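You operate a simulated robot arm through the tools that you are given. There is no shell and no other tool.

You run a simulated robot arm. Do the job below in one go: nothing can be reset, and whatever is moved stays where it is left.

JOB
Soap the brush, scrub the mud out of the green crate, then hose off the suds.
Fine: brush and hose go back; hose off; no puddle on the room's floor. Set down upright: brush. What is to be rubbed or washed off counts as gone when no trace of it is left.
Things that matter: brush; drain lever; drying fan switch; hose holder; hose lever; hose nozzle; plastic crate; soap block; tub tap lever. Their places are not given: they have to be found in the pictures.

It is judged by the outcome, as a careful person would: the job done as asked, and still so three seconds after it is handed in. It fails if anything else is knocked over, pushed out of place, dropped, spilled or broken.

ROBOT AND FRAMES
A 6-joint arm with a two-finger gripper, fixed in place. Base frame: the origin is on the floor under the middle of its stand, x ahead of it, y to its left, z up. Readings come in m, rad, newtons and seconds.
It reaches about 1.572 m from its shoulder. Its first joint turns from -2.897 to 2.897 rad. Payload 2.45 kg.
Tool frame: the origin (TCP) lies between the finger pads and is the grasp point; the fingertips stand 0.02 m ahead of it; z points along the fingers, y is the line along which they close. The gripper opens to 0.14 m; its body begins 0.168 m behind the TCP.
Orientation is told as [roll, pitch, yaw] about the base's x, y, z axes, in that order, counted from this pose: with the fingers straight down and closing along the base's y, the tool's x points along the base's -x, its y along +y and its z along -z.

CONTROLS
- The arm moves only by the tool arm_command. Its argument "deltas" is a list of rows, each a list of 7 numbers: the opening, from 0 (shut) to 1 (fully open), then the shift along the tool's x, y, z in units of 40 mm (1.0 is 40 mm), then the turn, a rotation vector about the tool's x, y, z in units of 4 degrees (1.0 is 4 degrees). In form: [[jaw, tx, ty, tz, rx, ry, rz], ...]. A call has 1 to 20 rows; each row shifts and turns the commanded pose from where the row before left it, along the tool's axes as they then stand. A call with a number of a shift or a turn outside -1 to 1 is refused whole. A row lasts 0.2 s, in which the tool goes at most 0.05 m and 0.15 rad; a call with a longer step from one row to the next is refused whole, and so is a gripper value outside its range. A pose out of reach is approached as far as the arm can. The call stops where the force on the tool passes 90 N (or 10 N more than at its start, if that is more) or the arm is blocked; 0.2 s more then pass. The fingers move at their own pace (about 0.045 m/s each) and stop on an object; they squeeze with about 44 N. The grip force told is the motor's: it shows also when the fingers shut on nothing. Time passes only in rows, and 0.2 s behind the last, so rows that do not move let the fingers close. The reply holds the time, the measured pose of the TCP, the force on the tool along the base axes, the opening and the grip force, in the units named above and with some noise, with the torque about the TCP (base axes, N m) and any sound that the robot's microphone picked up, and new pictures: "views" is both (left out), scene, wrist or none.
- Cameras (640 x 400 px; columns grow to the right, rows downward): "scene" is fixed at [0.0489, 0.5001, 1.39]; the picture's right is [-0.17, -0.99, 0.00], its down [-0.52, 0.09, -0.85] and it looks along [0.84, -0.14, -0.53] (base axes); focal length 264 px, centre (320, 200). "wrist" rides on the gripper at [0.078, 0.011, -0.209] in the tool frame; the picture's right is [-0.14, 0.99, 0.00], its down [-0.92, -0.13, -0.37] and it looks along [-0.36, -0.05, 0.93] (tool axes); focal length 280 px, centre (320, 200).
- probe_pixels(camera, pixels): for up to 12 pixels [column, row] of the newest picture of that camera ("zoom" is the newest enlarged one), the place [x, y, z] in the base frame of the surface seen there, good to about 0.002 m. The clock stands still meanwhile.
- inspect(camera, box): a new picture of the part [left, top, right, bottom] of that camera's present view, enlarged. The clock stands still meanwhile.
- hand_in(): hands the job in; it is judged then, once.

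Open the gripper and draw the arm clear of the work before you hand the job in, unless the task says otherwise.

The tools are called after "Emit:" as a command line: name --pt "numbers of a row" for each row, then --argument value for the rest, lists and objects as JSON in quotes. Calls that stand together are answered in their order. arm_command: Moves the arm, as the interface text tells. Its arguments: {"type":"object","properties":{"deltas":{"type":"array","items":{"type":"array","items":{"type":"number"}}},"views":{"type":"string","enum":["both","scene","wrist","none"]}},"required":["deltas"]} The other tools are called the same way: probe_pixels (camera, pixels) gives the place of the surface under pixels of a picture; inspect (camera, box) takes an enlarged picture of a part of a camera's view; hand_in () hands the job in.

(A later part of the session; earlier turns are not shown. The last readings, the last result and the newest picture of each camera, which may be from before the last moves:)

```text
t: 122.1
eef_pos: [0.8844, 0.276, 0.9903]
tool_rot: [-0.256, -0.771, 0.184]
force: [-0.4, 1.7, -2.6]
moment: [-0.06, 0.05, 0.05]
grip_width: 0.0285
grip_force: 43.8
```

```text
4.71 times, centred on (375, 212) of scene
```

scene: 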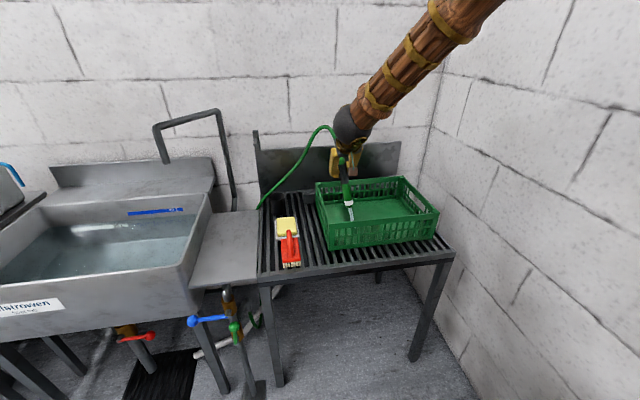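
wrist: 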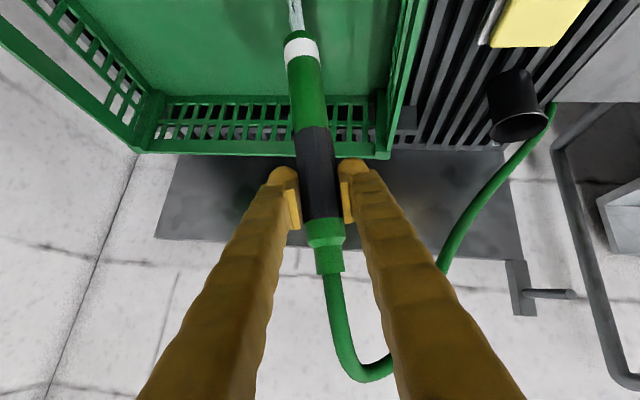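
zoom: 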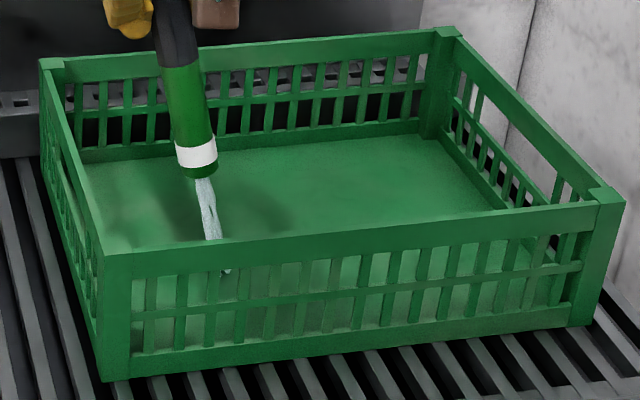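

The crate looks clean. I zoom in further on the floor through and over the front wall to look for remaining specks.

Emit:
inspect --camera "scene" --box '[340, 190, 420, 245]'

Emit:
inspect --camera "wrist" --box '[60, 0, 420, 130]'

Emit:
inspect --camera "scene" --box '[100, 260, 480, 400]'

```text
7.27 times, centred on (380, 218) of scene
```

zoom: 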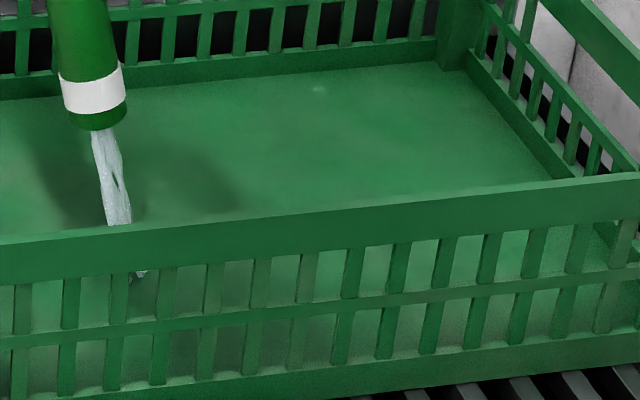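

```text
1.78 times, centred on (240, 65) of wrist
```

zoom: 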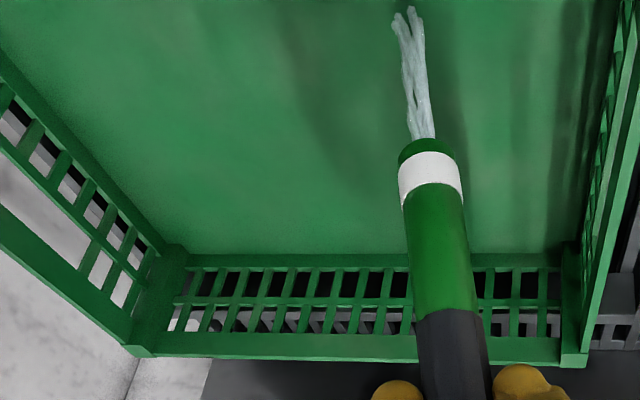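

```text
1.68 times, centred on (290, 330) of scene
```

zoom: 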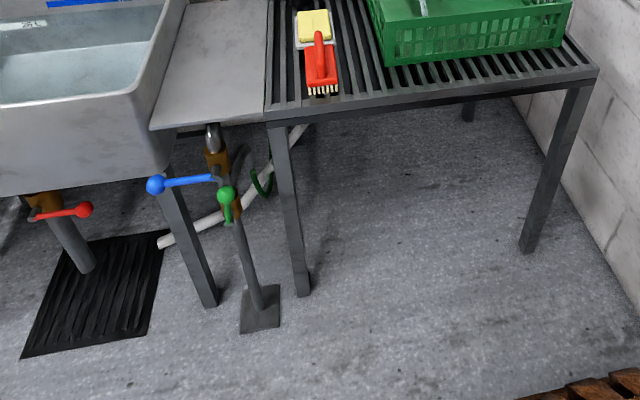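

Clean as far as visible; floor has no puddle. For safety I run one more quick pass at x≈0.91 and x≈0.95 over the earlier far patches.

Emit:
arm_command --pt "0 -0.6 0 0.6 0 0 0" --pt "0 -0.55 0 0.55 0 0 0" --pt "0 0.066 -0.49 0.066 0 0 0" --pt "0 0.066 -0.49 0.066 0 0 0" --pt "0 0.066 -0.49 0.066 0 0 0" --pt "0 0.066 -0.49 0.066 0 0 0" --pt "0 0.066 -0.49 0.066 0 0 0" --pt "0 0.066 -0.49 0.066 0 0 0" --pt "0 0.066 -0.49 0.066 0 0 0" --pt "0 0.066 -0.49 0.066 0 0 0" --pt "0 -0.6 0 0.6 0 0 0" --pt "0 -0.066 0.49 -0.066 0 0 0" --pt "0 -0.066 0.49 -0.066 0 0 0" --pt "0 -0.066 0.49 -0.066 0 0 0" --pt "0 -0.066 0.49 -0.066 0 0 0" --pt "0 -0.066 0.49 -0.066 0 0 0" --pt "0 -0.066 0.49 -0.066 0 0 0" --pt "0 -0.066 0.49 -0.066 0 0 0" --pt "0 -0.066 0.49 -0.066 0 0 0"

Emit:
inspect --camera "scene" --box '[335, 185, 425, 245]'

```text
t: 126.1
eef_pos: [0.9859, 0.2776, 0.9873]
tool_rot: [-0.257, -0.769, 0.182]
force: [-0.1, 0.9, -3.1]
moment: [-0.08, 0.1, 0.03]
grip_width: 0.0286
grip_force: 43.7
```

scene: 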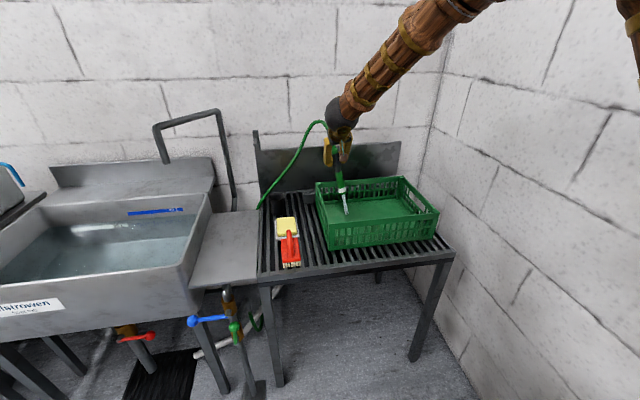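
wrist: 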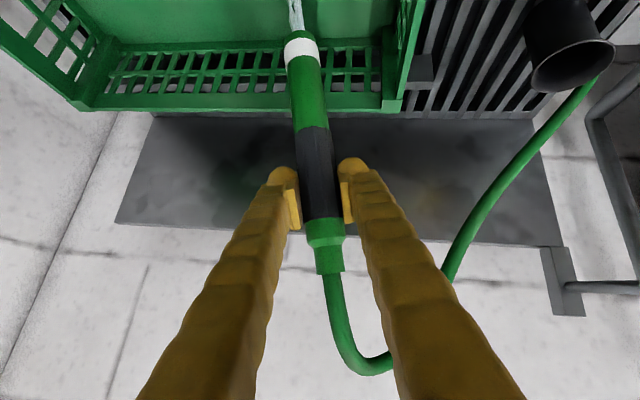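

```text
6.67 times, centred on (380, 215) of scene
```

zoom: 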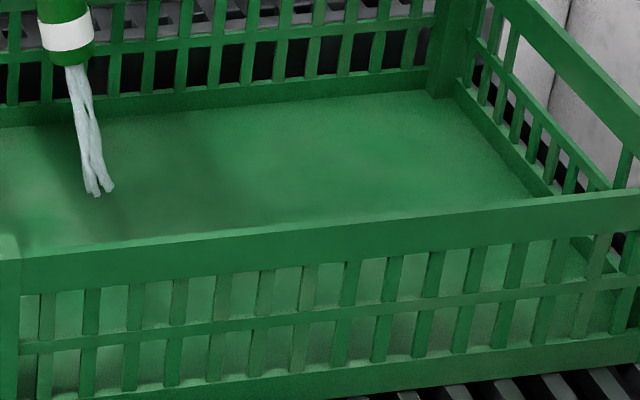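

Crate floor is clean. I raise the nozzle above the rim and carry it back over the holder along the same path.

Emit:
arm_command --pt "0 -0.486 -0.131 -0.486 0 0 0" --pt "0 -0.486 -0.131 -0.486 0 0 0" --pt "0 -0.2825 0.902 0.04 0 0 0" --pt "0 -0.2825 0.902 0.04 0 0 0" --pt "0 -0.2825 0.902 0.04 0 0 0" --pt "0 -0.2825 0.902 0.04 0 0 0" --pt "0 -0.2825 0.902 0.04 0 0 0" --pt "0 -0.2825 0.902 0.04 0 0 0" --pt "0 -0.2825 0.902 0.04 0 0 0" --pt "0 -0.2825 0.902 0.04 0 0 0" --pt "0 0 0 0 0 0 0"

Emit:
inspect --camera "scene" --box '[220, 110, 340, 220]'

Emit:
inspect --camera "wrist" --box '[230, 0, 410, 120]'

```text
t: 128.5
eef_pos: [1.0548, 0.5691, 1.0469]
tool_rot: [-0.257, -0.771, 0.183]
force: [-1.1, -0.6, -4.1]
moment: [0.06, 0.06, -0.05]
grip_width: 0.0288
grip_force: 44.2
```

scene: 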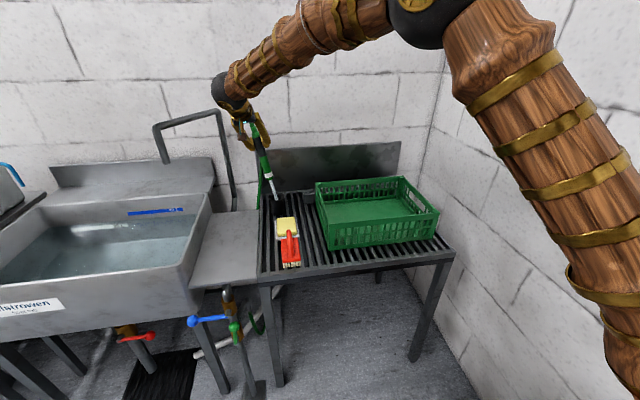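
wrist: 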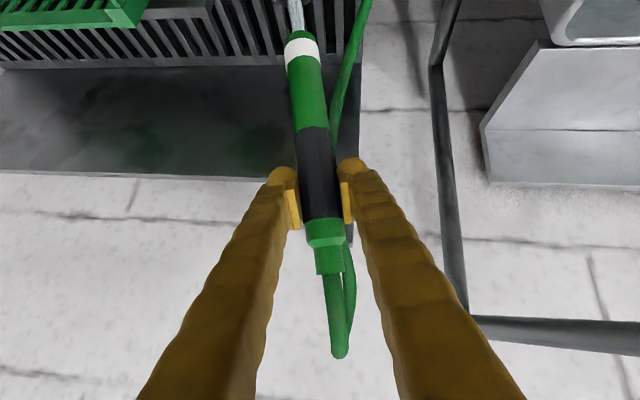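

```text
3.64 times, centred on (280, 165) of scene
```

zoom: 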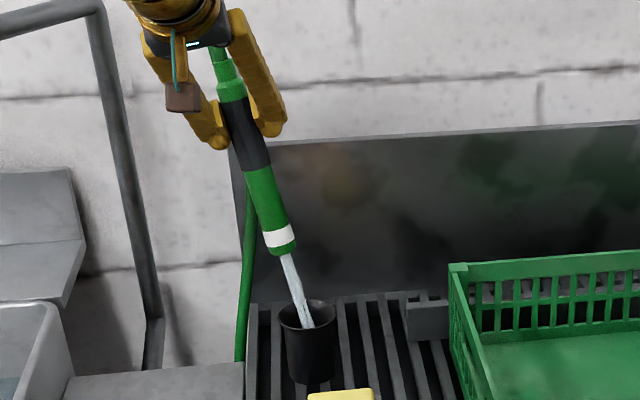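

```text
3.33 times, centred on (320, 60) of wrist
```

zoom: 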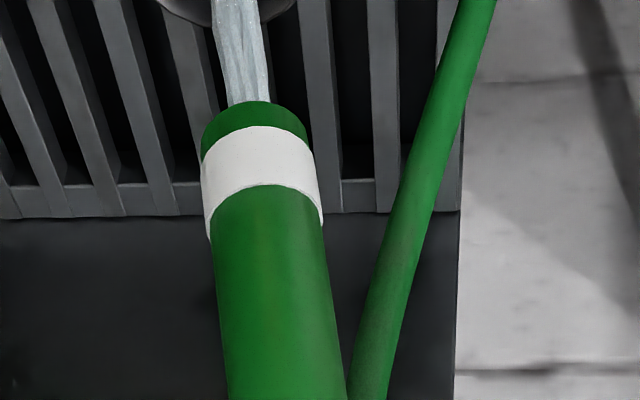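

The stream falls straight into the holder. I trim the position slightly and descend along the nozzle axis, first 6 cm so that the tip is just inside the rim.

Emit:
arm_command --pt "0 -0.09 0.069 0.07 0 0 0" --pt "0 0.406 0 0.292 0 0 0" --pt "0 0.406 0 0.292 0 0 0" --pt "0 0.406 0 0.292 0 0 0" --pt "0 0 0 0 0 0 0"

Emit:
inspect --camera "scene" --box '[220, 110, 340, 220]'

Emit:
inspect --camera "wrist" --box '[230, 0, 410, 120]'

```text
t: 129.7
eef_pos: [1.0522, 0.5621, 0.9867]
tool_rot: [-0.255, -0.769, 0.184]
force: [0.6, -1.6, -1.7]
moment: [0.08, 0.04, -0.09]
grip_width: 0.0287
grip_force: 44.0
```

scene: 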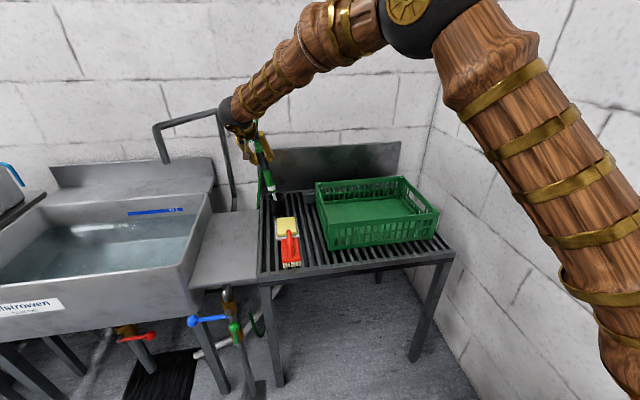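
wrist: 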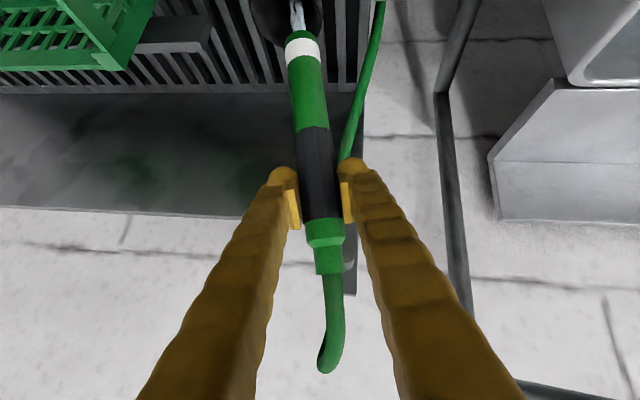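

```text
3.64 times, centred on (280, 165) of scene
```

zoom: 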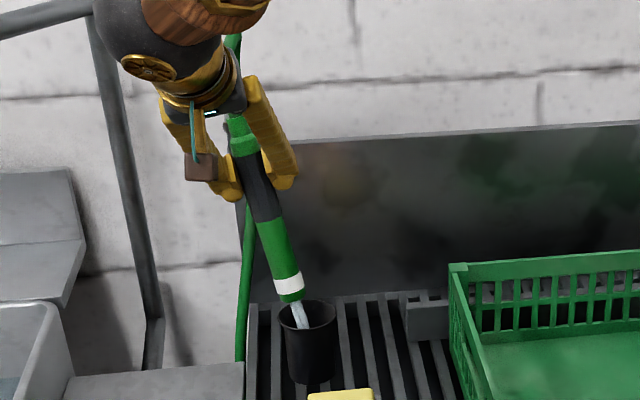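

```text
3.33 times, centred on (320, 60) of wrist
```

zoom: 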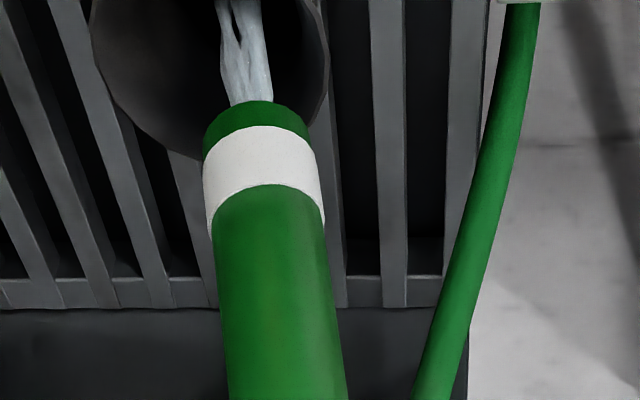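

The tip is at the mouth of the holder, leaning to the +y side as it was at first. I continue down slowly along the axis.

Emit:
arm_command --pt "0 0.25 0 0.18 0 0 0" --pt "0 0.3 0 0.216 0 0 0" --pt "0 0.3 0 0.216 0 0 0" --pt "0 0.3 0 0.216 0 0 0" --pt "0 0 0 0 0 0 0"

```text
t: 130.9
eef_pos: [1.0435, 0.5527, 0.9336]
tool_rot: [-0.256, -0.772, 0.181]
force: [4.2, 5.2, 43.5]
moment: [0.11, -0.29, -0.02]
grip_width: 0.0288
grip_force: 43.8
```

scene: 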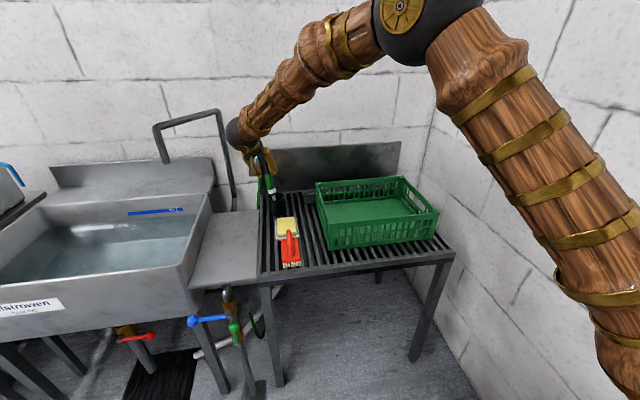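
wrist: 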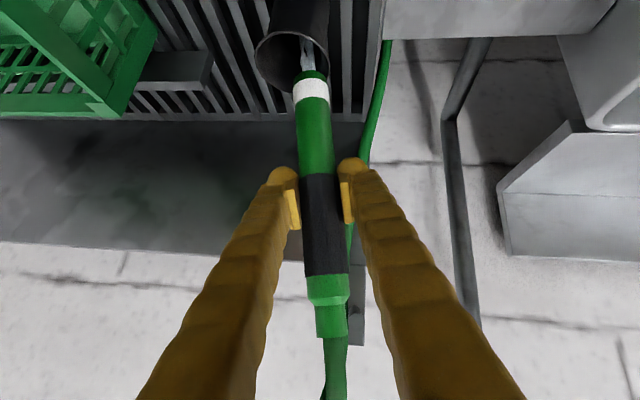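

Force rose to 43 N upward: the tip caught the holder rim and the nozzle slid a bit in the grip. I back up along the axis and look closely.

Emit:
arm_command --pt "0 -0.3 0 -0.216 0 0 0" --pt "0 -0.3 0 -0.216 0 0 0" --pt "0 0 0 0 0 0 0"

Emit:
inspect --camera "wrist" --box '[240, 0, 400, 130]'

Emit:
inspect --camera "scene" --box '[240, 130, 310, 220]'

```text
t: 131.7
eef_pos: [1.0472, 0.5559, 0.9609]
tool_rot: [-0.257, -0.768, 0.183]
force: [0.6, -1.0, -3.1]
moment: [0.06, 0.16, -0.08]
grip_width: 0.0288
grip_force: 44.0
```

scene: 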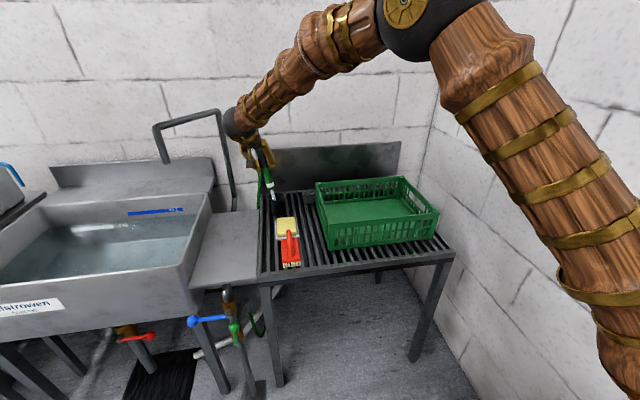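
wrist: 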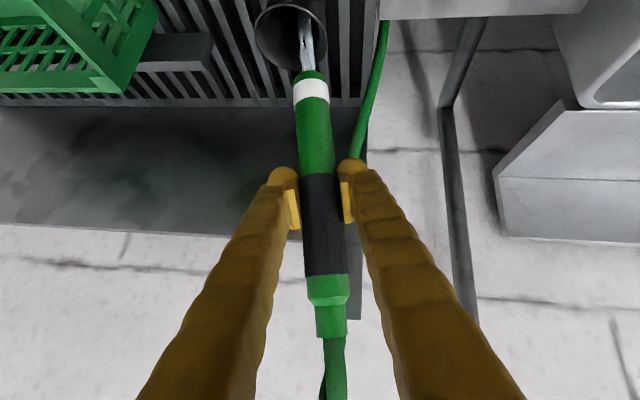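

```text
3.08 times, centred on (320, 65) of wrist
```

zoom: 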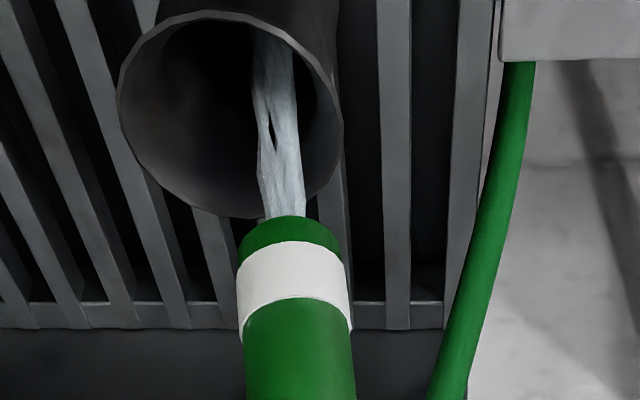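

```text
4.44 times, centred on (275, 175) of scene
```

zoom: 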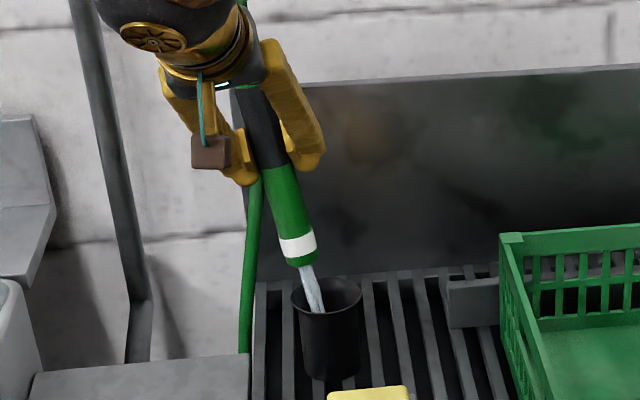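

I probe the tip and rim points in this scene zoom to compute the lateral correction.

Emit:
probe_pixels --camera "zoom" --pixels '[[301, 261], [298, 245], [285, 200], [262, 120], [293, 298], [361, 296], [322, 311], [345, 309], [335, 281], [350, 284], [305, 308], [330, 340]]'

Emit:
inspect --camera "wrist" --box '[260, 0, 340, 110]'

```text
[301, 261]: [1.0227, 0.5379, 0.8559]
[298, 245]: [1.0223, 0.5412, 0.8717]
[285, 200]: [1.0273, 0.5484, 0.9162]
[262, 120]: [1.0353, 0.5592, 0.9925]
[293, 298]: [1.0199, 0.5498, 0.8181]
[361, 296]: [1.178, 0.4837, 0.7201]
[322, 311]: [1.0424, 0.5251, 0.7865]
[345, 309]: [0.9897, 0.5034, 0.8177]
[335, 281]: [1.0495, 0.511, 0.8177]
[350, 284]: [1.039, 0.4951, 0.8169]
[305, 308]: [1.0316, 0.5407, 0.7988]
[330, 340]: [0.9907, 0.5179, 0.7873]
```

```text
3.64 times, centred on (300, 55) of wrist
```

zoom: 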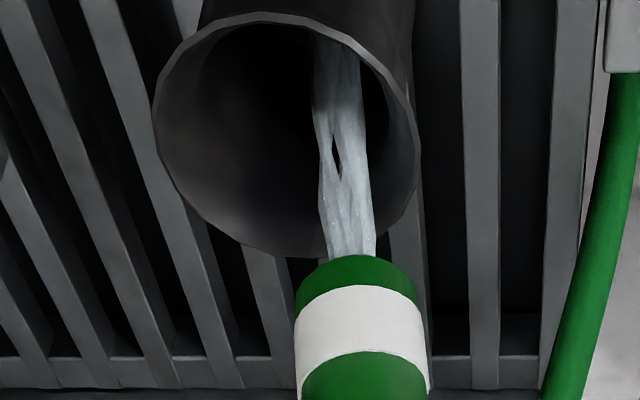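

Holder centre ≈ (1.018, 0.518), r≈0.03; the tip is at (1.038, 0.540, 0.852), i.e. about 2 cm off, as the nozzle turned slightly in the grip. I shift by (-14, -11) mm and verify before descending.

Emit:
arm_command --pt "0 0.144 -0.138 -0.107 0 0 0" --pt "0 0.144 -0.138 -0.107 0 0 0" --pt "0 0 0 0 0 0 0"

Emit:
inspect --camera "scene" --box '[250, 160, 300, 220]'

```text
t: 132.5
eef_pos: [1.0323, 0.5454, 0.9627]
tool_rot: [-0.256, -0.77, 0.184]
force: [-0.1, -1.6, -2.7]
moment: [0.07, 0.15, -0.12]
grip_width: 0.0291
grip_force: 43.7
```

scene: 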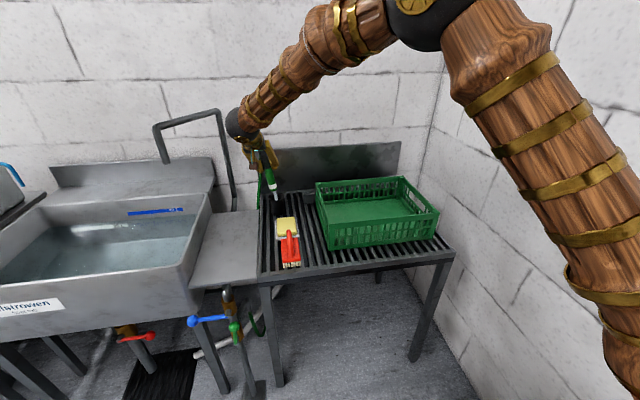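
wrist: 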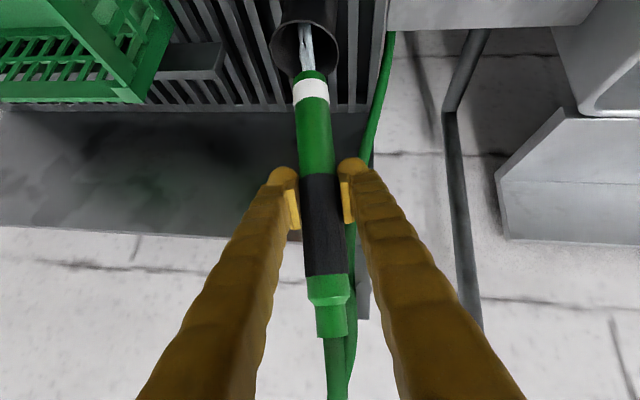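

```text
6.67 times, centred on (275, 190) of scene
```

zoom: 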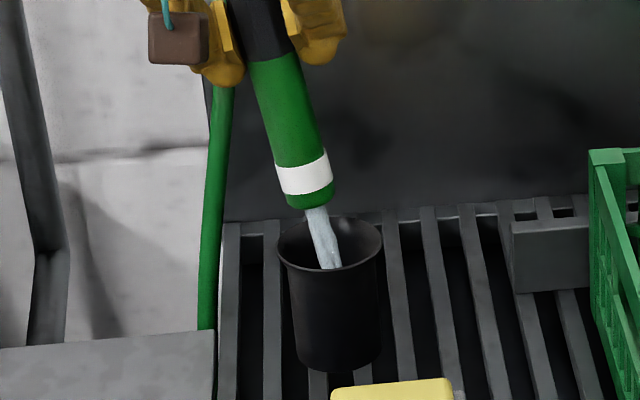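

The stream now enters near the middle of the mouth. I verify by probing tip and rim.

Emit:
probe_pixels --camera "zoom" --pixels '[[312, 203], [305, 180], [285, 115], [335, 190], [277, 170], [281, 258], [330, 270], [380, 245], [340, 218], [300, 226], [322, 240], [265, 60]]'

```text
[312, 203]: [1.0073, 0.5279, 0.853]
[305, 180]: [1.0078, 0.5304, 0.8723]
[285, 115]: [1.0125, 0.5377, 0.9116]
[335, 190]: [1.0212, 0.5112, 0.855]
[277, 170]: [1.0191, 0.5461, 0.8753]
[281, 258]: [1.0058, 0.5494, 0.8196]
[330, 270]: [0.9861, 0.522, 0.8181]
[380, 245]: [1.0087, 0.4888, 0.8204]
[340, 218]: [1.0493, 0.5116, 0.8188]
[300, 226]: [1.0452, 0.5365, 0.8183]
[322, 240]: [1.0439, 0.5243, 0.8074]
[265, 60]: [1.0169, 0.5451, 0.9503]
```

Tip centre ≈ (1.023, 0.5285, 0.852) now lines up with the holder (centre 1.018, 0.519). I descend 4 cm along the axis in small rows.

Emit:
arm_command --pt "0 0.193 0.003 0.159 0 0 0" --pt "0 0.193 0.003 0.159 0 0 0" --pt "0 0.193 0.003 0.159 0 0 0" --pt "0 0.193 0.003 0.159 0 0 0" --pt "0 0 0 0 0 0 0"

Emit:
inspect --camera "scene" --box '[250, 160, 300, 220]'

```text
t: 133.7
eef_pos: [1.0289, 0.5394, 0.9219]
tool_rot: [-0.256, -0.768, 0.184]
force: [-0.3, -0.6, -1.7]
moment: [0.09, 0.08, -0.08]
grip_width: 0.0287
grip_force: 44.1
```

scene: 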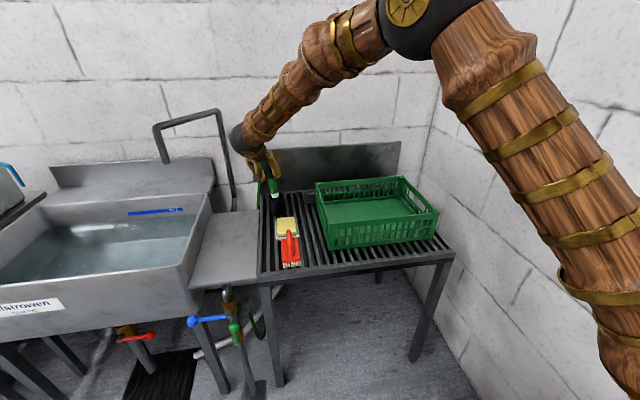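
wrist: 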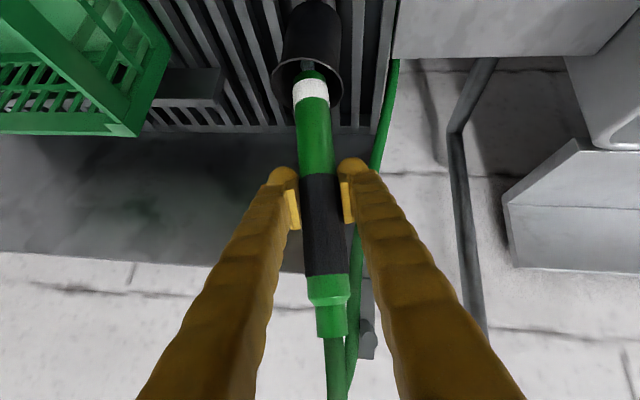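

```text
6.67 times, centred on (275, 190) of scene
```

zoom: 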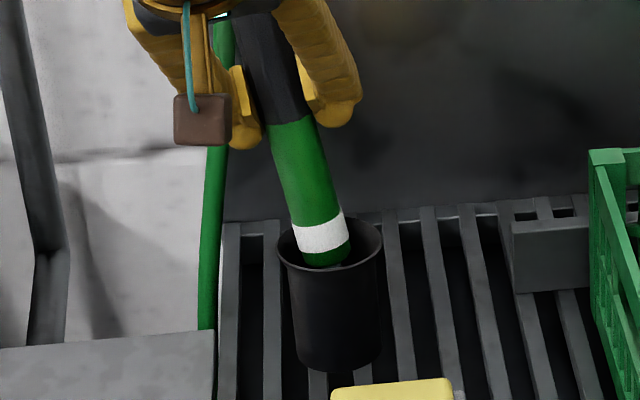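

The tip is inside the holder with no load. I go down another 4 cm in the same way.

Emit:
arm_command --pt "0 0.193 0.003 0.159 0 0 0" --pt "0 0.193 0.003 0.159 0 0 0" --pt "0 0.193 0.003 0.159 0 0 0" --pt "0 0.193 0.003 0.159 0 0 0" --pt "0 0 0 0 0 0 0"

Emit:
inspect --camera "scene" --box '[250, 160, 300, 220]'

```text
t: 134.9
eef_pos: [1.0255, 0.5323, 0.881]
tool_rot: [-0.256, -0.77, 0.183]
force: [-0.2, -0.4, -3.7]
moment: [0.03, 0.1, -0.05]
grip_width: 0.0286
grip_force: 43.7
```

scene: 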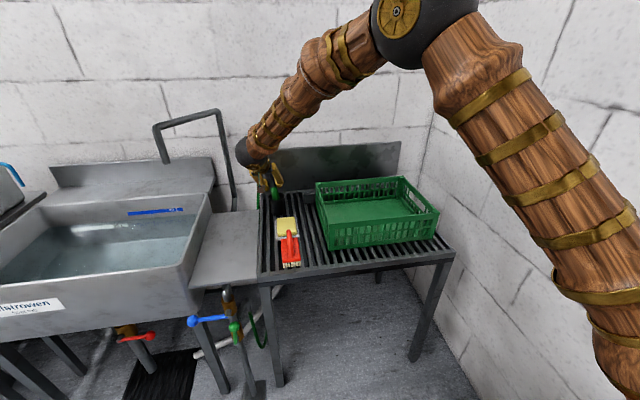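
wrist: 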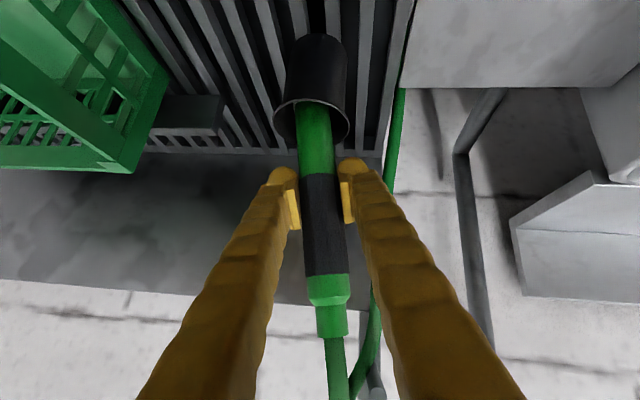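

```text
6.67 times, centred on (275, 190) of scene
```

zoom: 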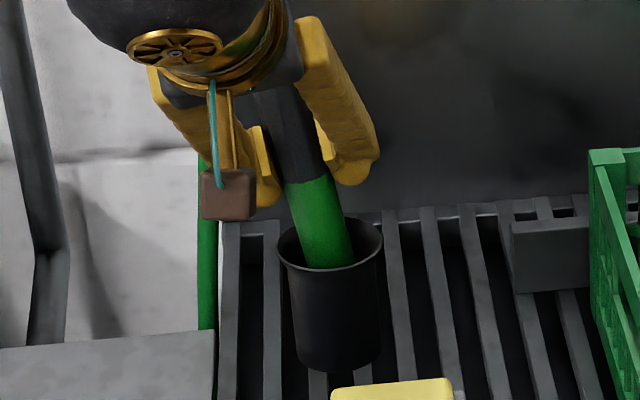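

No load yet and the tip is about 1.5 cm from the bottom. I lower in 4 mm steps until it rests.

Emit:
arm_command --pt "0 0.077 0.001 0.063 0 0 0" --pt "0 0.077 0.001 0.063 0 0 0" --pt "0 0.077 0.001 0.063 0 0 0" --pt "0 0 0 0 0 0 0" --views "none"

```text
t: 135.9
eef_pos: [1.0258, 0.5302, 0.8705]
tool_rot: [-0.257, -0.77, 0.183]
force: [6.6, 7.5, 0.1]
moment: [0.77, -0.4, 0.05]
grip_width: 0.0286
grip_force: 43.9
```

Slight side contact (10 N) with the cup's inner wall; I relieve it slightly and lower another few mm.

Emit:
arm_command --pt "0 0.04 0.05 0.12 0 0 0" --pt "0 0.05 0 0.06 0 0 0" --pt "0 0 0 0 0 0 0" --views "both"

Emit:
inspect --camera "wrist" --box '[230, 80, 410, 260]'

Emit:
inspect --camera "scene" --box '[240, 140, 310, 220]'

```text
t: 136.7
eef_pos: [1.0276, 0.5319, 0.8623]
tool_rot: [-0.257, -0.769, 0.183]
force: [-0.5, -0.5, -3.3]
moment: [-0.07, 0.08, 0.01]
grip_width: 0.0288
grip_force: 44.4
```

scene: 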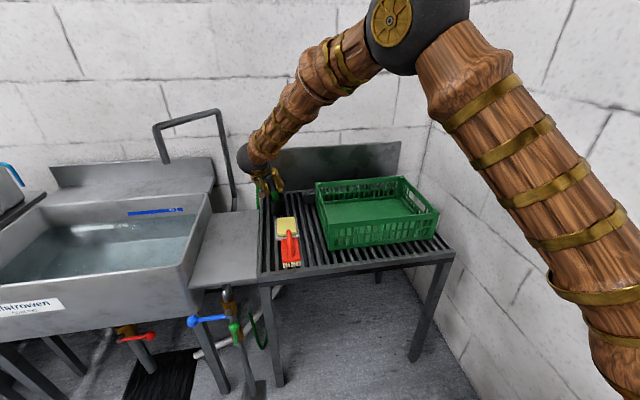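
wrist: 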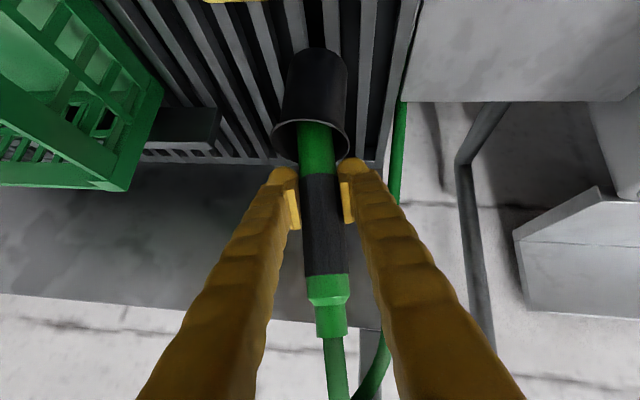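

```text
2.22 times, centred on (320, 170) of wrist
```

zoom: 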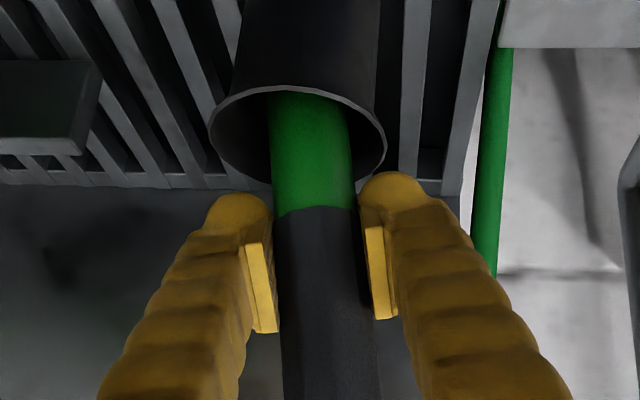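

```text
5.00 times, centred on (275, 180) of scene
```

zoom: 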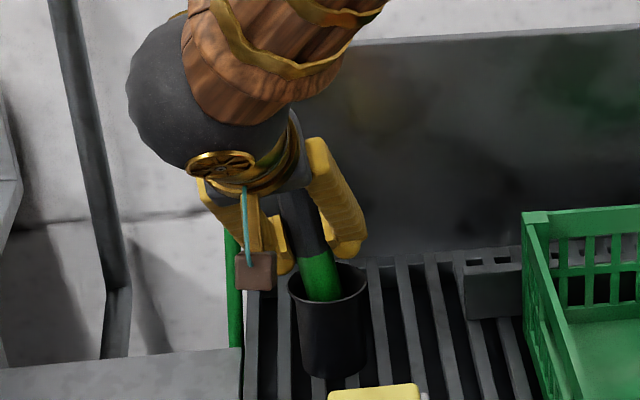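

I compare the dark/green boundary height with its original (z≈0.855) and check finger–rim clearance.

Emit:
inspect --camera "wrist" --box '[250, 100, 390, 260]'

```text
2.50 times, centred on (320, 180) of wrist
```

zoom: 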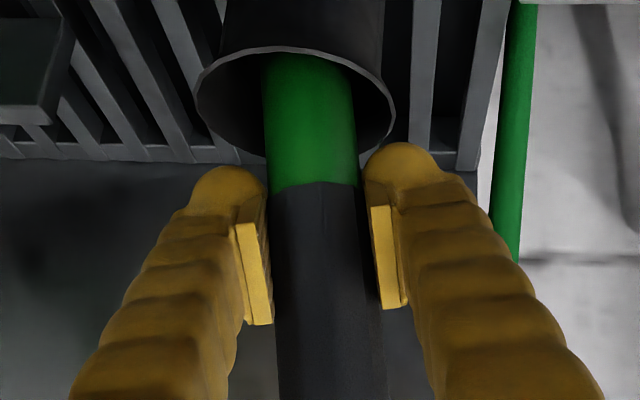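

Emit:
probe_pixels --camera "zoom" --pixels '[[312, 180], [313, 192], [310, 120], [228, 180], [405, 155], [240, 155], [380, 140], [300, 60], [325, 300], [290, 165]]'

```text
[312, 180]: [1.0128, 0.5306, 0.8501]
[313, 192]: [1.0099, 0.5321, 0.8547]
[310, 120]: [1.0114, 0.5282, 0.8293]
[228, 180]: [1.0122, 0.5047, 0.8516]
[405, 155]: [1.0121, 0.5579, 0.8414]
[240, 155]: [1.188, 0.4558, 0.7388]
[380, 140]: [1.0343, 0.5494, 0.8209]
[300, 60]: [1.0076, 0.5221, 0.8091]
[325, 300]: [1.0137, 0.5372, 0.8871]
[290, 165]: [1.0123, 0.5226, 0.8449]
```

The boundary is at z≈0.852, practically its original height, so the nozzle is seated. I open the fingers gradually.

Emit:
arm_command --pt "0.25 0 0 0 0 0 0" --pt "0.3 0 0 0 0 0 0" --pt "0.48 0 0 0 0 0 0" --pt "0.48 0 0 0 0 0 0" --pt "0.48 0 0 0 0 0 0"

Emit:
inspect --camera "wrist" --box '[230, 80, 430, 400]'

```text
t: 137.9
eef_pos: [1.0268, 0.5308, 0.8612]
tool_rot: [-0.256, -0.771, 0.183]
force: [-0.7, 0.2, -0.8]
moment: [0.0, -0.03, 0.03]
grip_width: 0.0673
grip_force: 0.1
```

scene: 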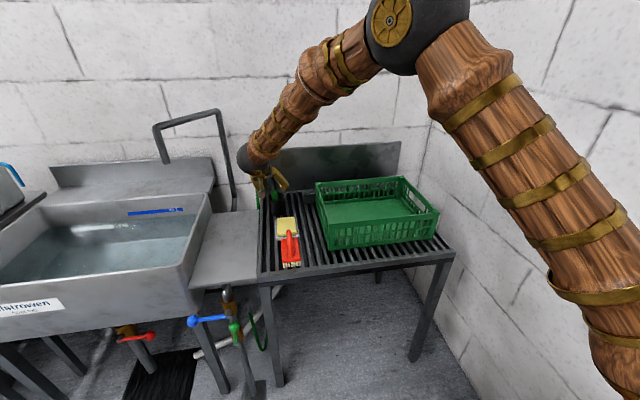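
wrist: 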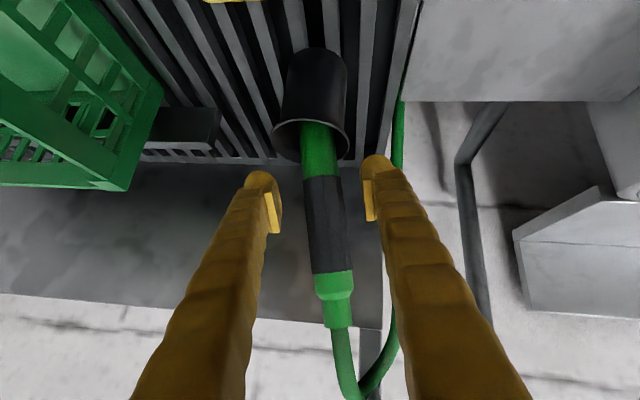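

```text
1.25 times, centred on (330, 240) of wrist
```

zoom: 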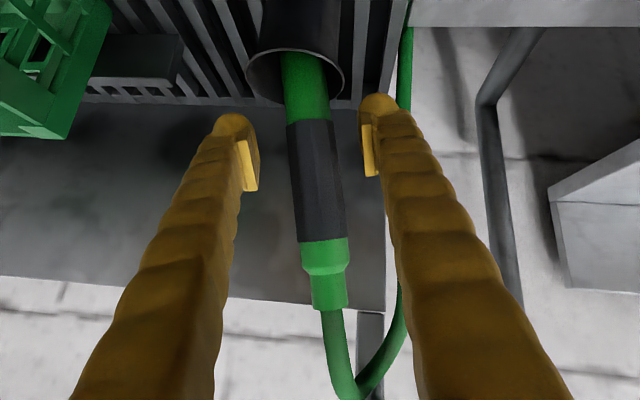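

The nozzle rests in the holder, fingers clear on both sides. I back the gripper out along its axis.

Emit:
arm_command --pt "0.48 0 0 -0.5 0 0 0" --pt "0.48 0 0 -0.9 0 0 0" --pt "0.48 0 0 -0.9 0 0 0" --pt "0.48 0 0 -0.9 0 0 0" --pt "0.48 0 0 -0.9 0 0 0" --pt "0.48 0 0 0 0 0 0"

Emit:
inspect --camera "scene" --box '[230, 120, 330, 240]'

```text
t: 139.3
eef_pos: [0.914, 0.551, 0.9763]
tool_rot: [-0.257, -0.771, 0.183]
force: [0.8, 0.4, -1.0]
moment: [0.04, 0.0, -0.05]
grip_width: 0.0672
grip_force: 0.0
```

scene: 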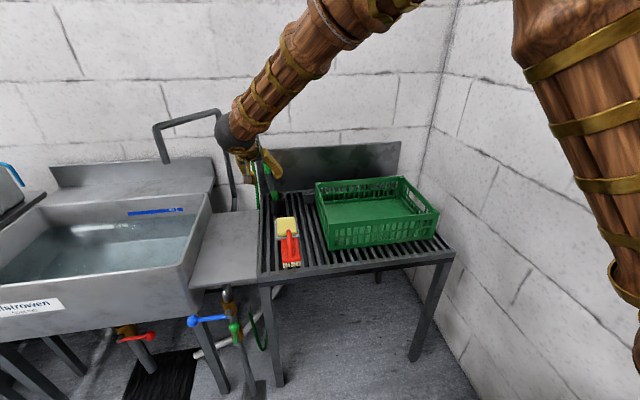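
wrist: 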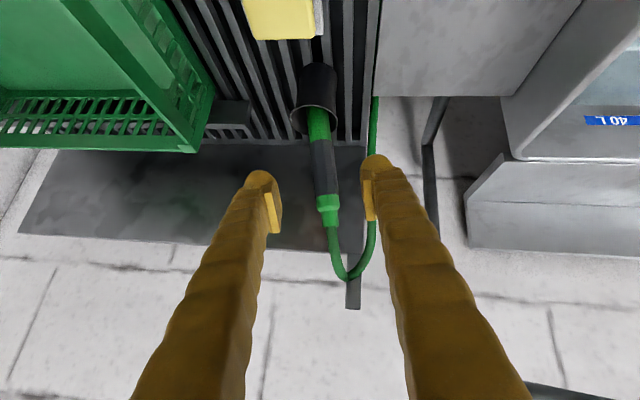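

```text
3.33 times, centred on (280, 180) of scene
```

zoom: 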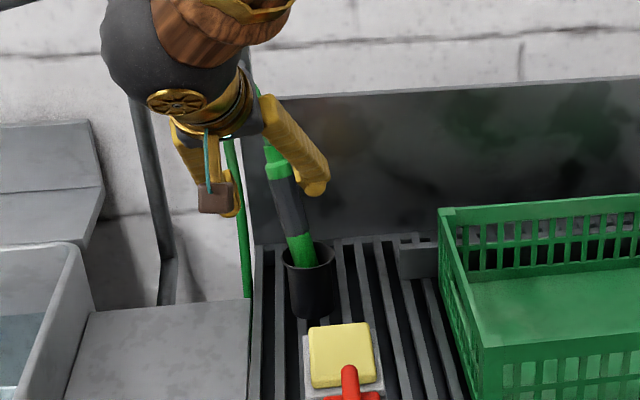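

The nozzle stands in its holder with a natural hose loop. Now I undo the roll, close the fingers, and go back toward the hose lever, first up and back.

Emit:
arm_command --pt "0.3 0 0 -0.3 -0.637 0 0.637" --pt "0.1 0 0 -0.3 -0.637 0 0.637" --pt "0 0 0 0 -0.637 0 0.637" --pt "0 -0.53 0 -0.53 0 0 0" --pt "0 -0.53 0 -0.53 0 0 0" --pt "0 0.68 0.25 -0.68 0 0 0" --pt "0 0.68 0.25 -0.68 0 0 0" --pt "0 0.68 0.25 -0.68 0 0 0" --pt "0 0.68 0.25 -0.68 0 0 0" --pt "0 0.68 0.25 -0.68 0 0 0" --pt "0 0.68 0.25 -0.68 0 0 0" --pt "0 0.68 0.25 -0.68 0 0 0" --pt "0 0.68 0.25 -0.68 0 0 0" --pt "0 0.68 0.25 -0.68 0 0 0" --pt "0 0 0 0 0 0 0"

```text
t: 142.5
eef_pos: [0.5483, 0.6461, 1.0552]
tool_rot: [0.01, -0.787, -0.003]
force: [-0.7, 0.3, -0.2]
moment: [0.01, -0.03, 0.02]
grip_width: 0.0
grip_force: 29.4
```

scene: 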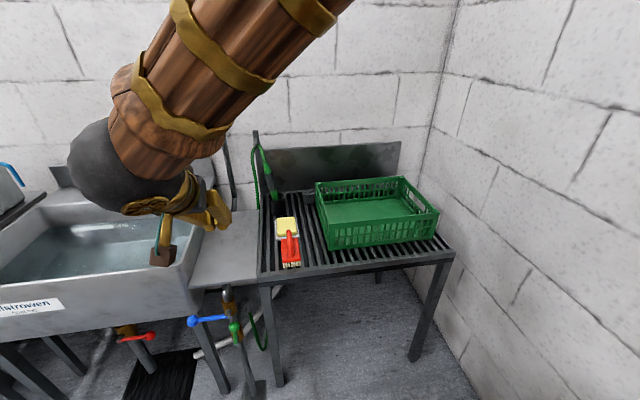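
wrist: 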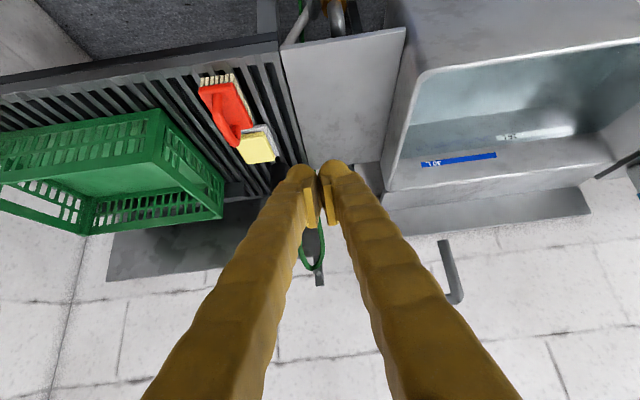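

I lower toward the lever, staying in front of the table edge at x≈0.515, ending beside it at y≈0.755.

Emit:
arm_command --pt "0 0.689 0.227 0.592 0 0 0" --pt "0 0.689 0.227 0.592 0 0 0" --pt "0 0.689 0.227 0.592 0 0 0" --pt "0 0.689 0.227 0.592 0 0 0" --pt "0 0.689 0.227 0.592 0 0 0" --pt "0 0.689 0.227 0.592 0 0 0" --pt "0 0.689 0.227 0.592 0 0 0" --pt "0 0.689 0.227 0.592 0 0 0" --pt "0 0.689 0.227 0.592 0 0 0" --pt "0 0.689 0.227 0.592 0 0 0" --pt "0 0.689 0.227 0.592 0 0 0" --pt "0 0 0 0 0 0 0" --views "wrist"

Emit:
inspect --camera "wrist" --box '[200, 60, 420, 240]'

```text
t: 145.1
eef_pos: [0.5183, 0.7463, 0.6538]
tool_rot: [0.008, -0.789, -0.005]
force: [-0.1, 0.0, -0.2]
moment: [-0.01, 0.02, 0.0]
grip_width: 0.0001
grip_force: 29.1
```

wrist: 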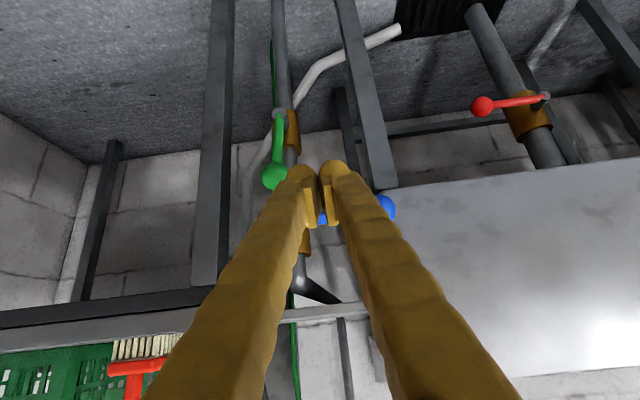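

```text
2.22 times, centred on (310, 150) of wrist
```

zoom: 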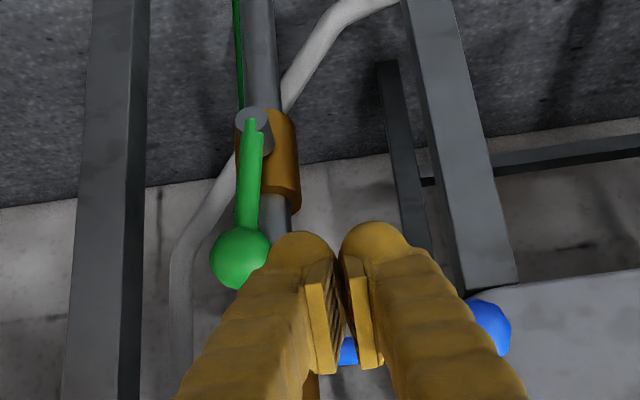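

The finger line runs parallel below the blue lever with ~2 cm clearance. I probe the green ball and blue rod to confirm before advancing.

Emit:
probe_pixels --camera "zoom" --pixels '[[238, 250], [240, 275], [215, 255], [262, 240], [250, 190], [252, 125], [348, 352], [490, 325], [300, 250], [375, 240]]'

```text
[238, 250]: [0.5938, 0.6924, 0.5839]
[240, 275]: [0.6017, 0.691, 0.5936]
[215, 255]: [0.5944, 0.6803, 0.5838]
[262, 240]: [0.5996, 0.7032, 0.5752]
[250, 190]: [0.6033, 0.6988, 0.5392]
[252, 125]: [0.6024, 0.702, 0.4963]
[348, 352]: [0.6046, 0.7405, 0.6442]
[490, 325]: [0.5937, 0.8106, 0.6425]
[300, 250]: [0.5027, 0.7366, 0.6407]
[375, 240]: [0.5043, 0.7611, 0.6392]
```

Green ball centre is (0.611, 0.692, 0.582), blue rod at z≈0.64. I shift slightly +y and slide the closed fingers forward along their axis, under the blue lever and beside the green ball.

Emit:
arm_command --pt "0 0.03 0.2 0.4 0 0 0" --pt "0 0.03 0 0.7 0 0 0" --pt "0 0 0 0.7 0 0 0" --pt "0 0 0 0.5 0 0 0" --pt "0 0 0 0.3 0 0 0" --pt "0 0 0 0.2 0 0 0" --pt "0 0 0 0 0 0 0" --views "wrist"

Emit:
inspect --camera "wrist" --box '[200, 80, 440, 280]'

```text
t: 146.7
eef_pos: [0.5947, 0.7548, 0.574]
tool_rot: [0.008, -0.787, -0.004]
force: [0.8, -0.1, -0.5]
moment: [0.0, -0.01, -0.01]
grip_width: 0.0001
grip_force: 29.5
```

wrist: 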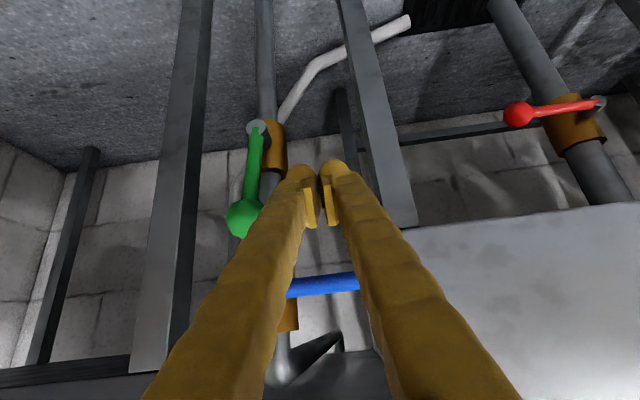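

```text
2.00 times, centred on (320, 180) of wrist
```

zoom: 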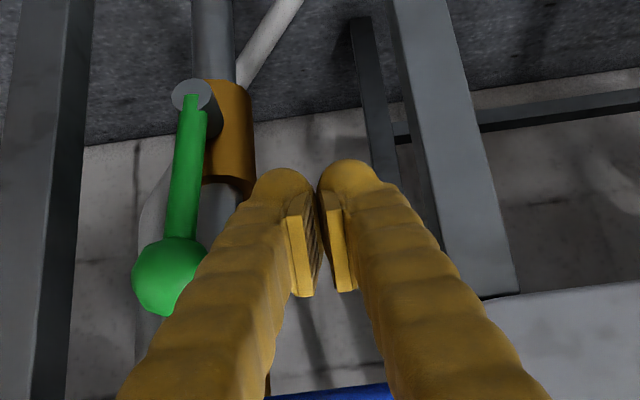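

The fingertips are just to the +y side of the ball at the right height. I push in -y in small steps.

Emit:
arm_command --pt "0 0 -0.2 0 0 0 0" --pt "0 0 -0.25 0 0 0 0" --pt "0 0 -0.25 0 0 0 0" --pt "0 0.03 -0.25 0.03 0 0 0" --pt "0 0.05 -0.25 0.05 0 0 0" --pt "0 0 0 0 0 0 0" --views "wrist"

Emit:
inspect --camera "wrist" --box '[200, 80, 440, 280]'

```text
t: 148.1
eef_pos: [0.5949, 0.7057, 0.5702]
tool_rot: [0.008, -0.787, -0.004]
force: [-0.1, 0.6, 0.3]
moment: [0.0, 0.02, -0.01]
grip_width: 0.0001
grip_force: 29.2
```

wrist: 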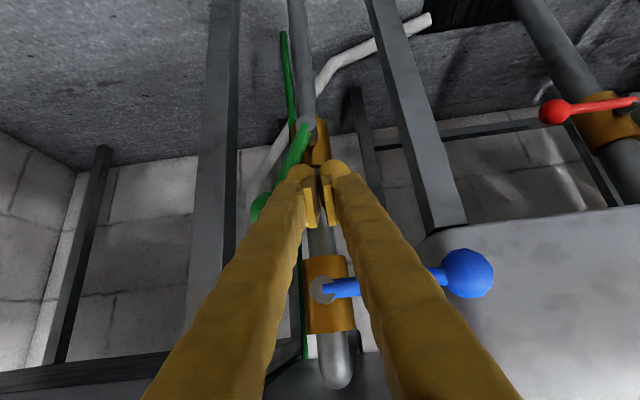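

```text
2.00 times, centred on (320, 180) of wrist
```

zoom: 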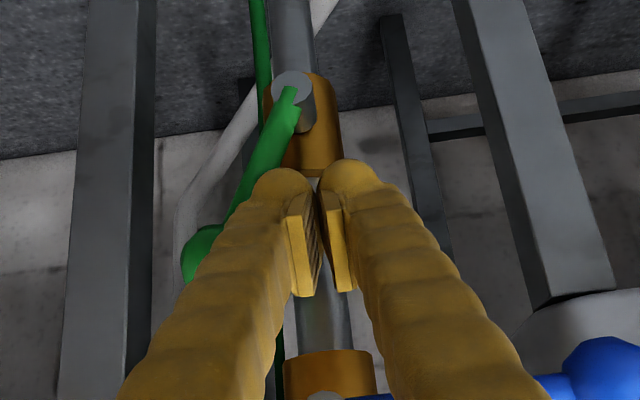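

Lever follows (about 60° now), force negligible. I continue with -y and begin to go down along its arc.

Emit:
arm_command --pt "0 0.046 -0.225 0.081 0 0 0" --pt "0 0.046 -0.225 0.081 0 0 0" --pt "0 0.046 -0.225 0.081 0 0 0" --pt "0 0.046 -0.225 0.081 0 0 0" --pt "0 0.046 -0.225 0.081 0 0 0" --pt "0 0 0 0 0 0 0" --views "wrist"

Emit:
inspect --camera "wrist" --box '[200, 80, 440, 280]'

```text
t: 149.5
eef_pos: [0.6002, 0.6614, 0.5514]
tool_rot: [0.007, -0.788, -0.002]
force: [-0.7, 0.6, -1.2]
moment: [0.04, 0.03, -0.01]
grip_width: 0.0002
grip_force: 29.4
```

wrist: 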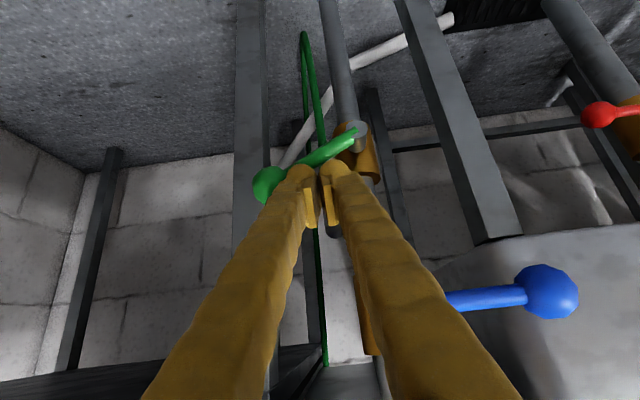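

```text
2.00 times, centred on (320, 180) of wrist
```

zoom: 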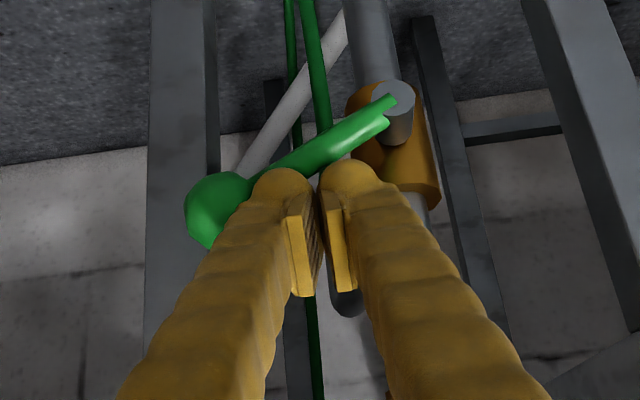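

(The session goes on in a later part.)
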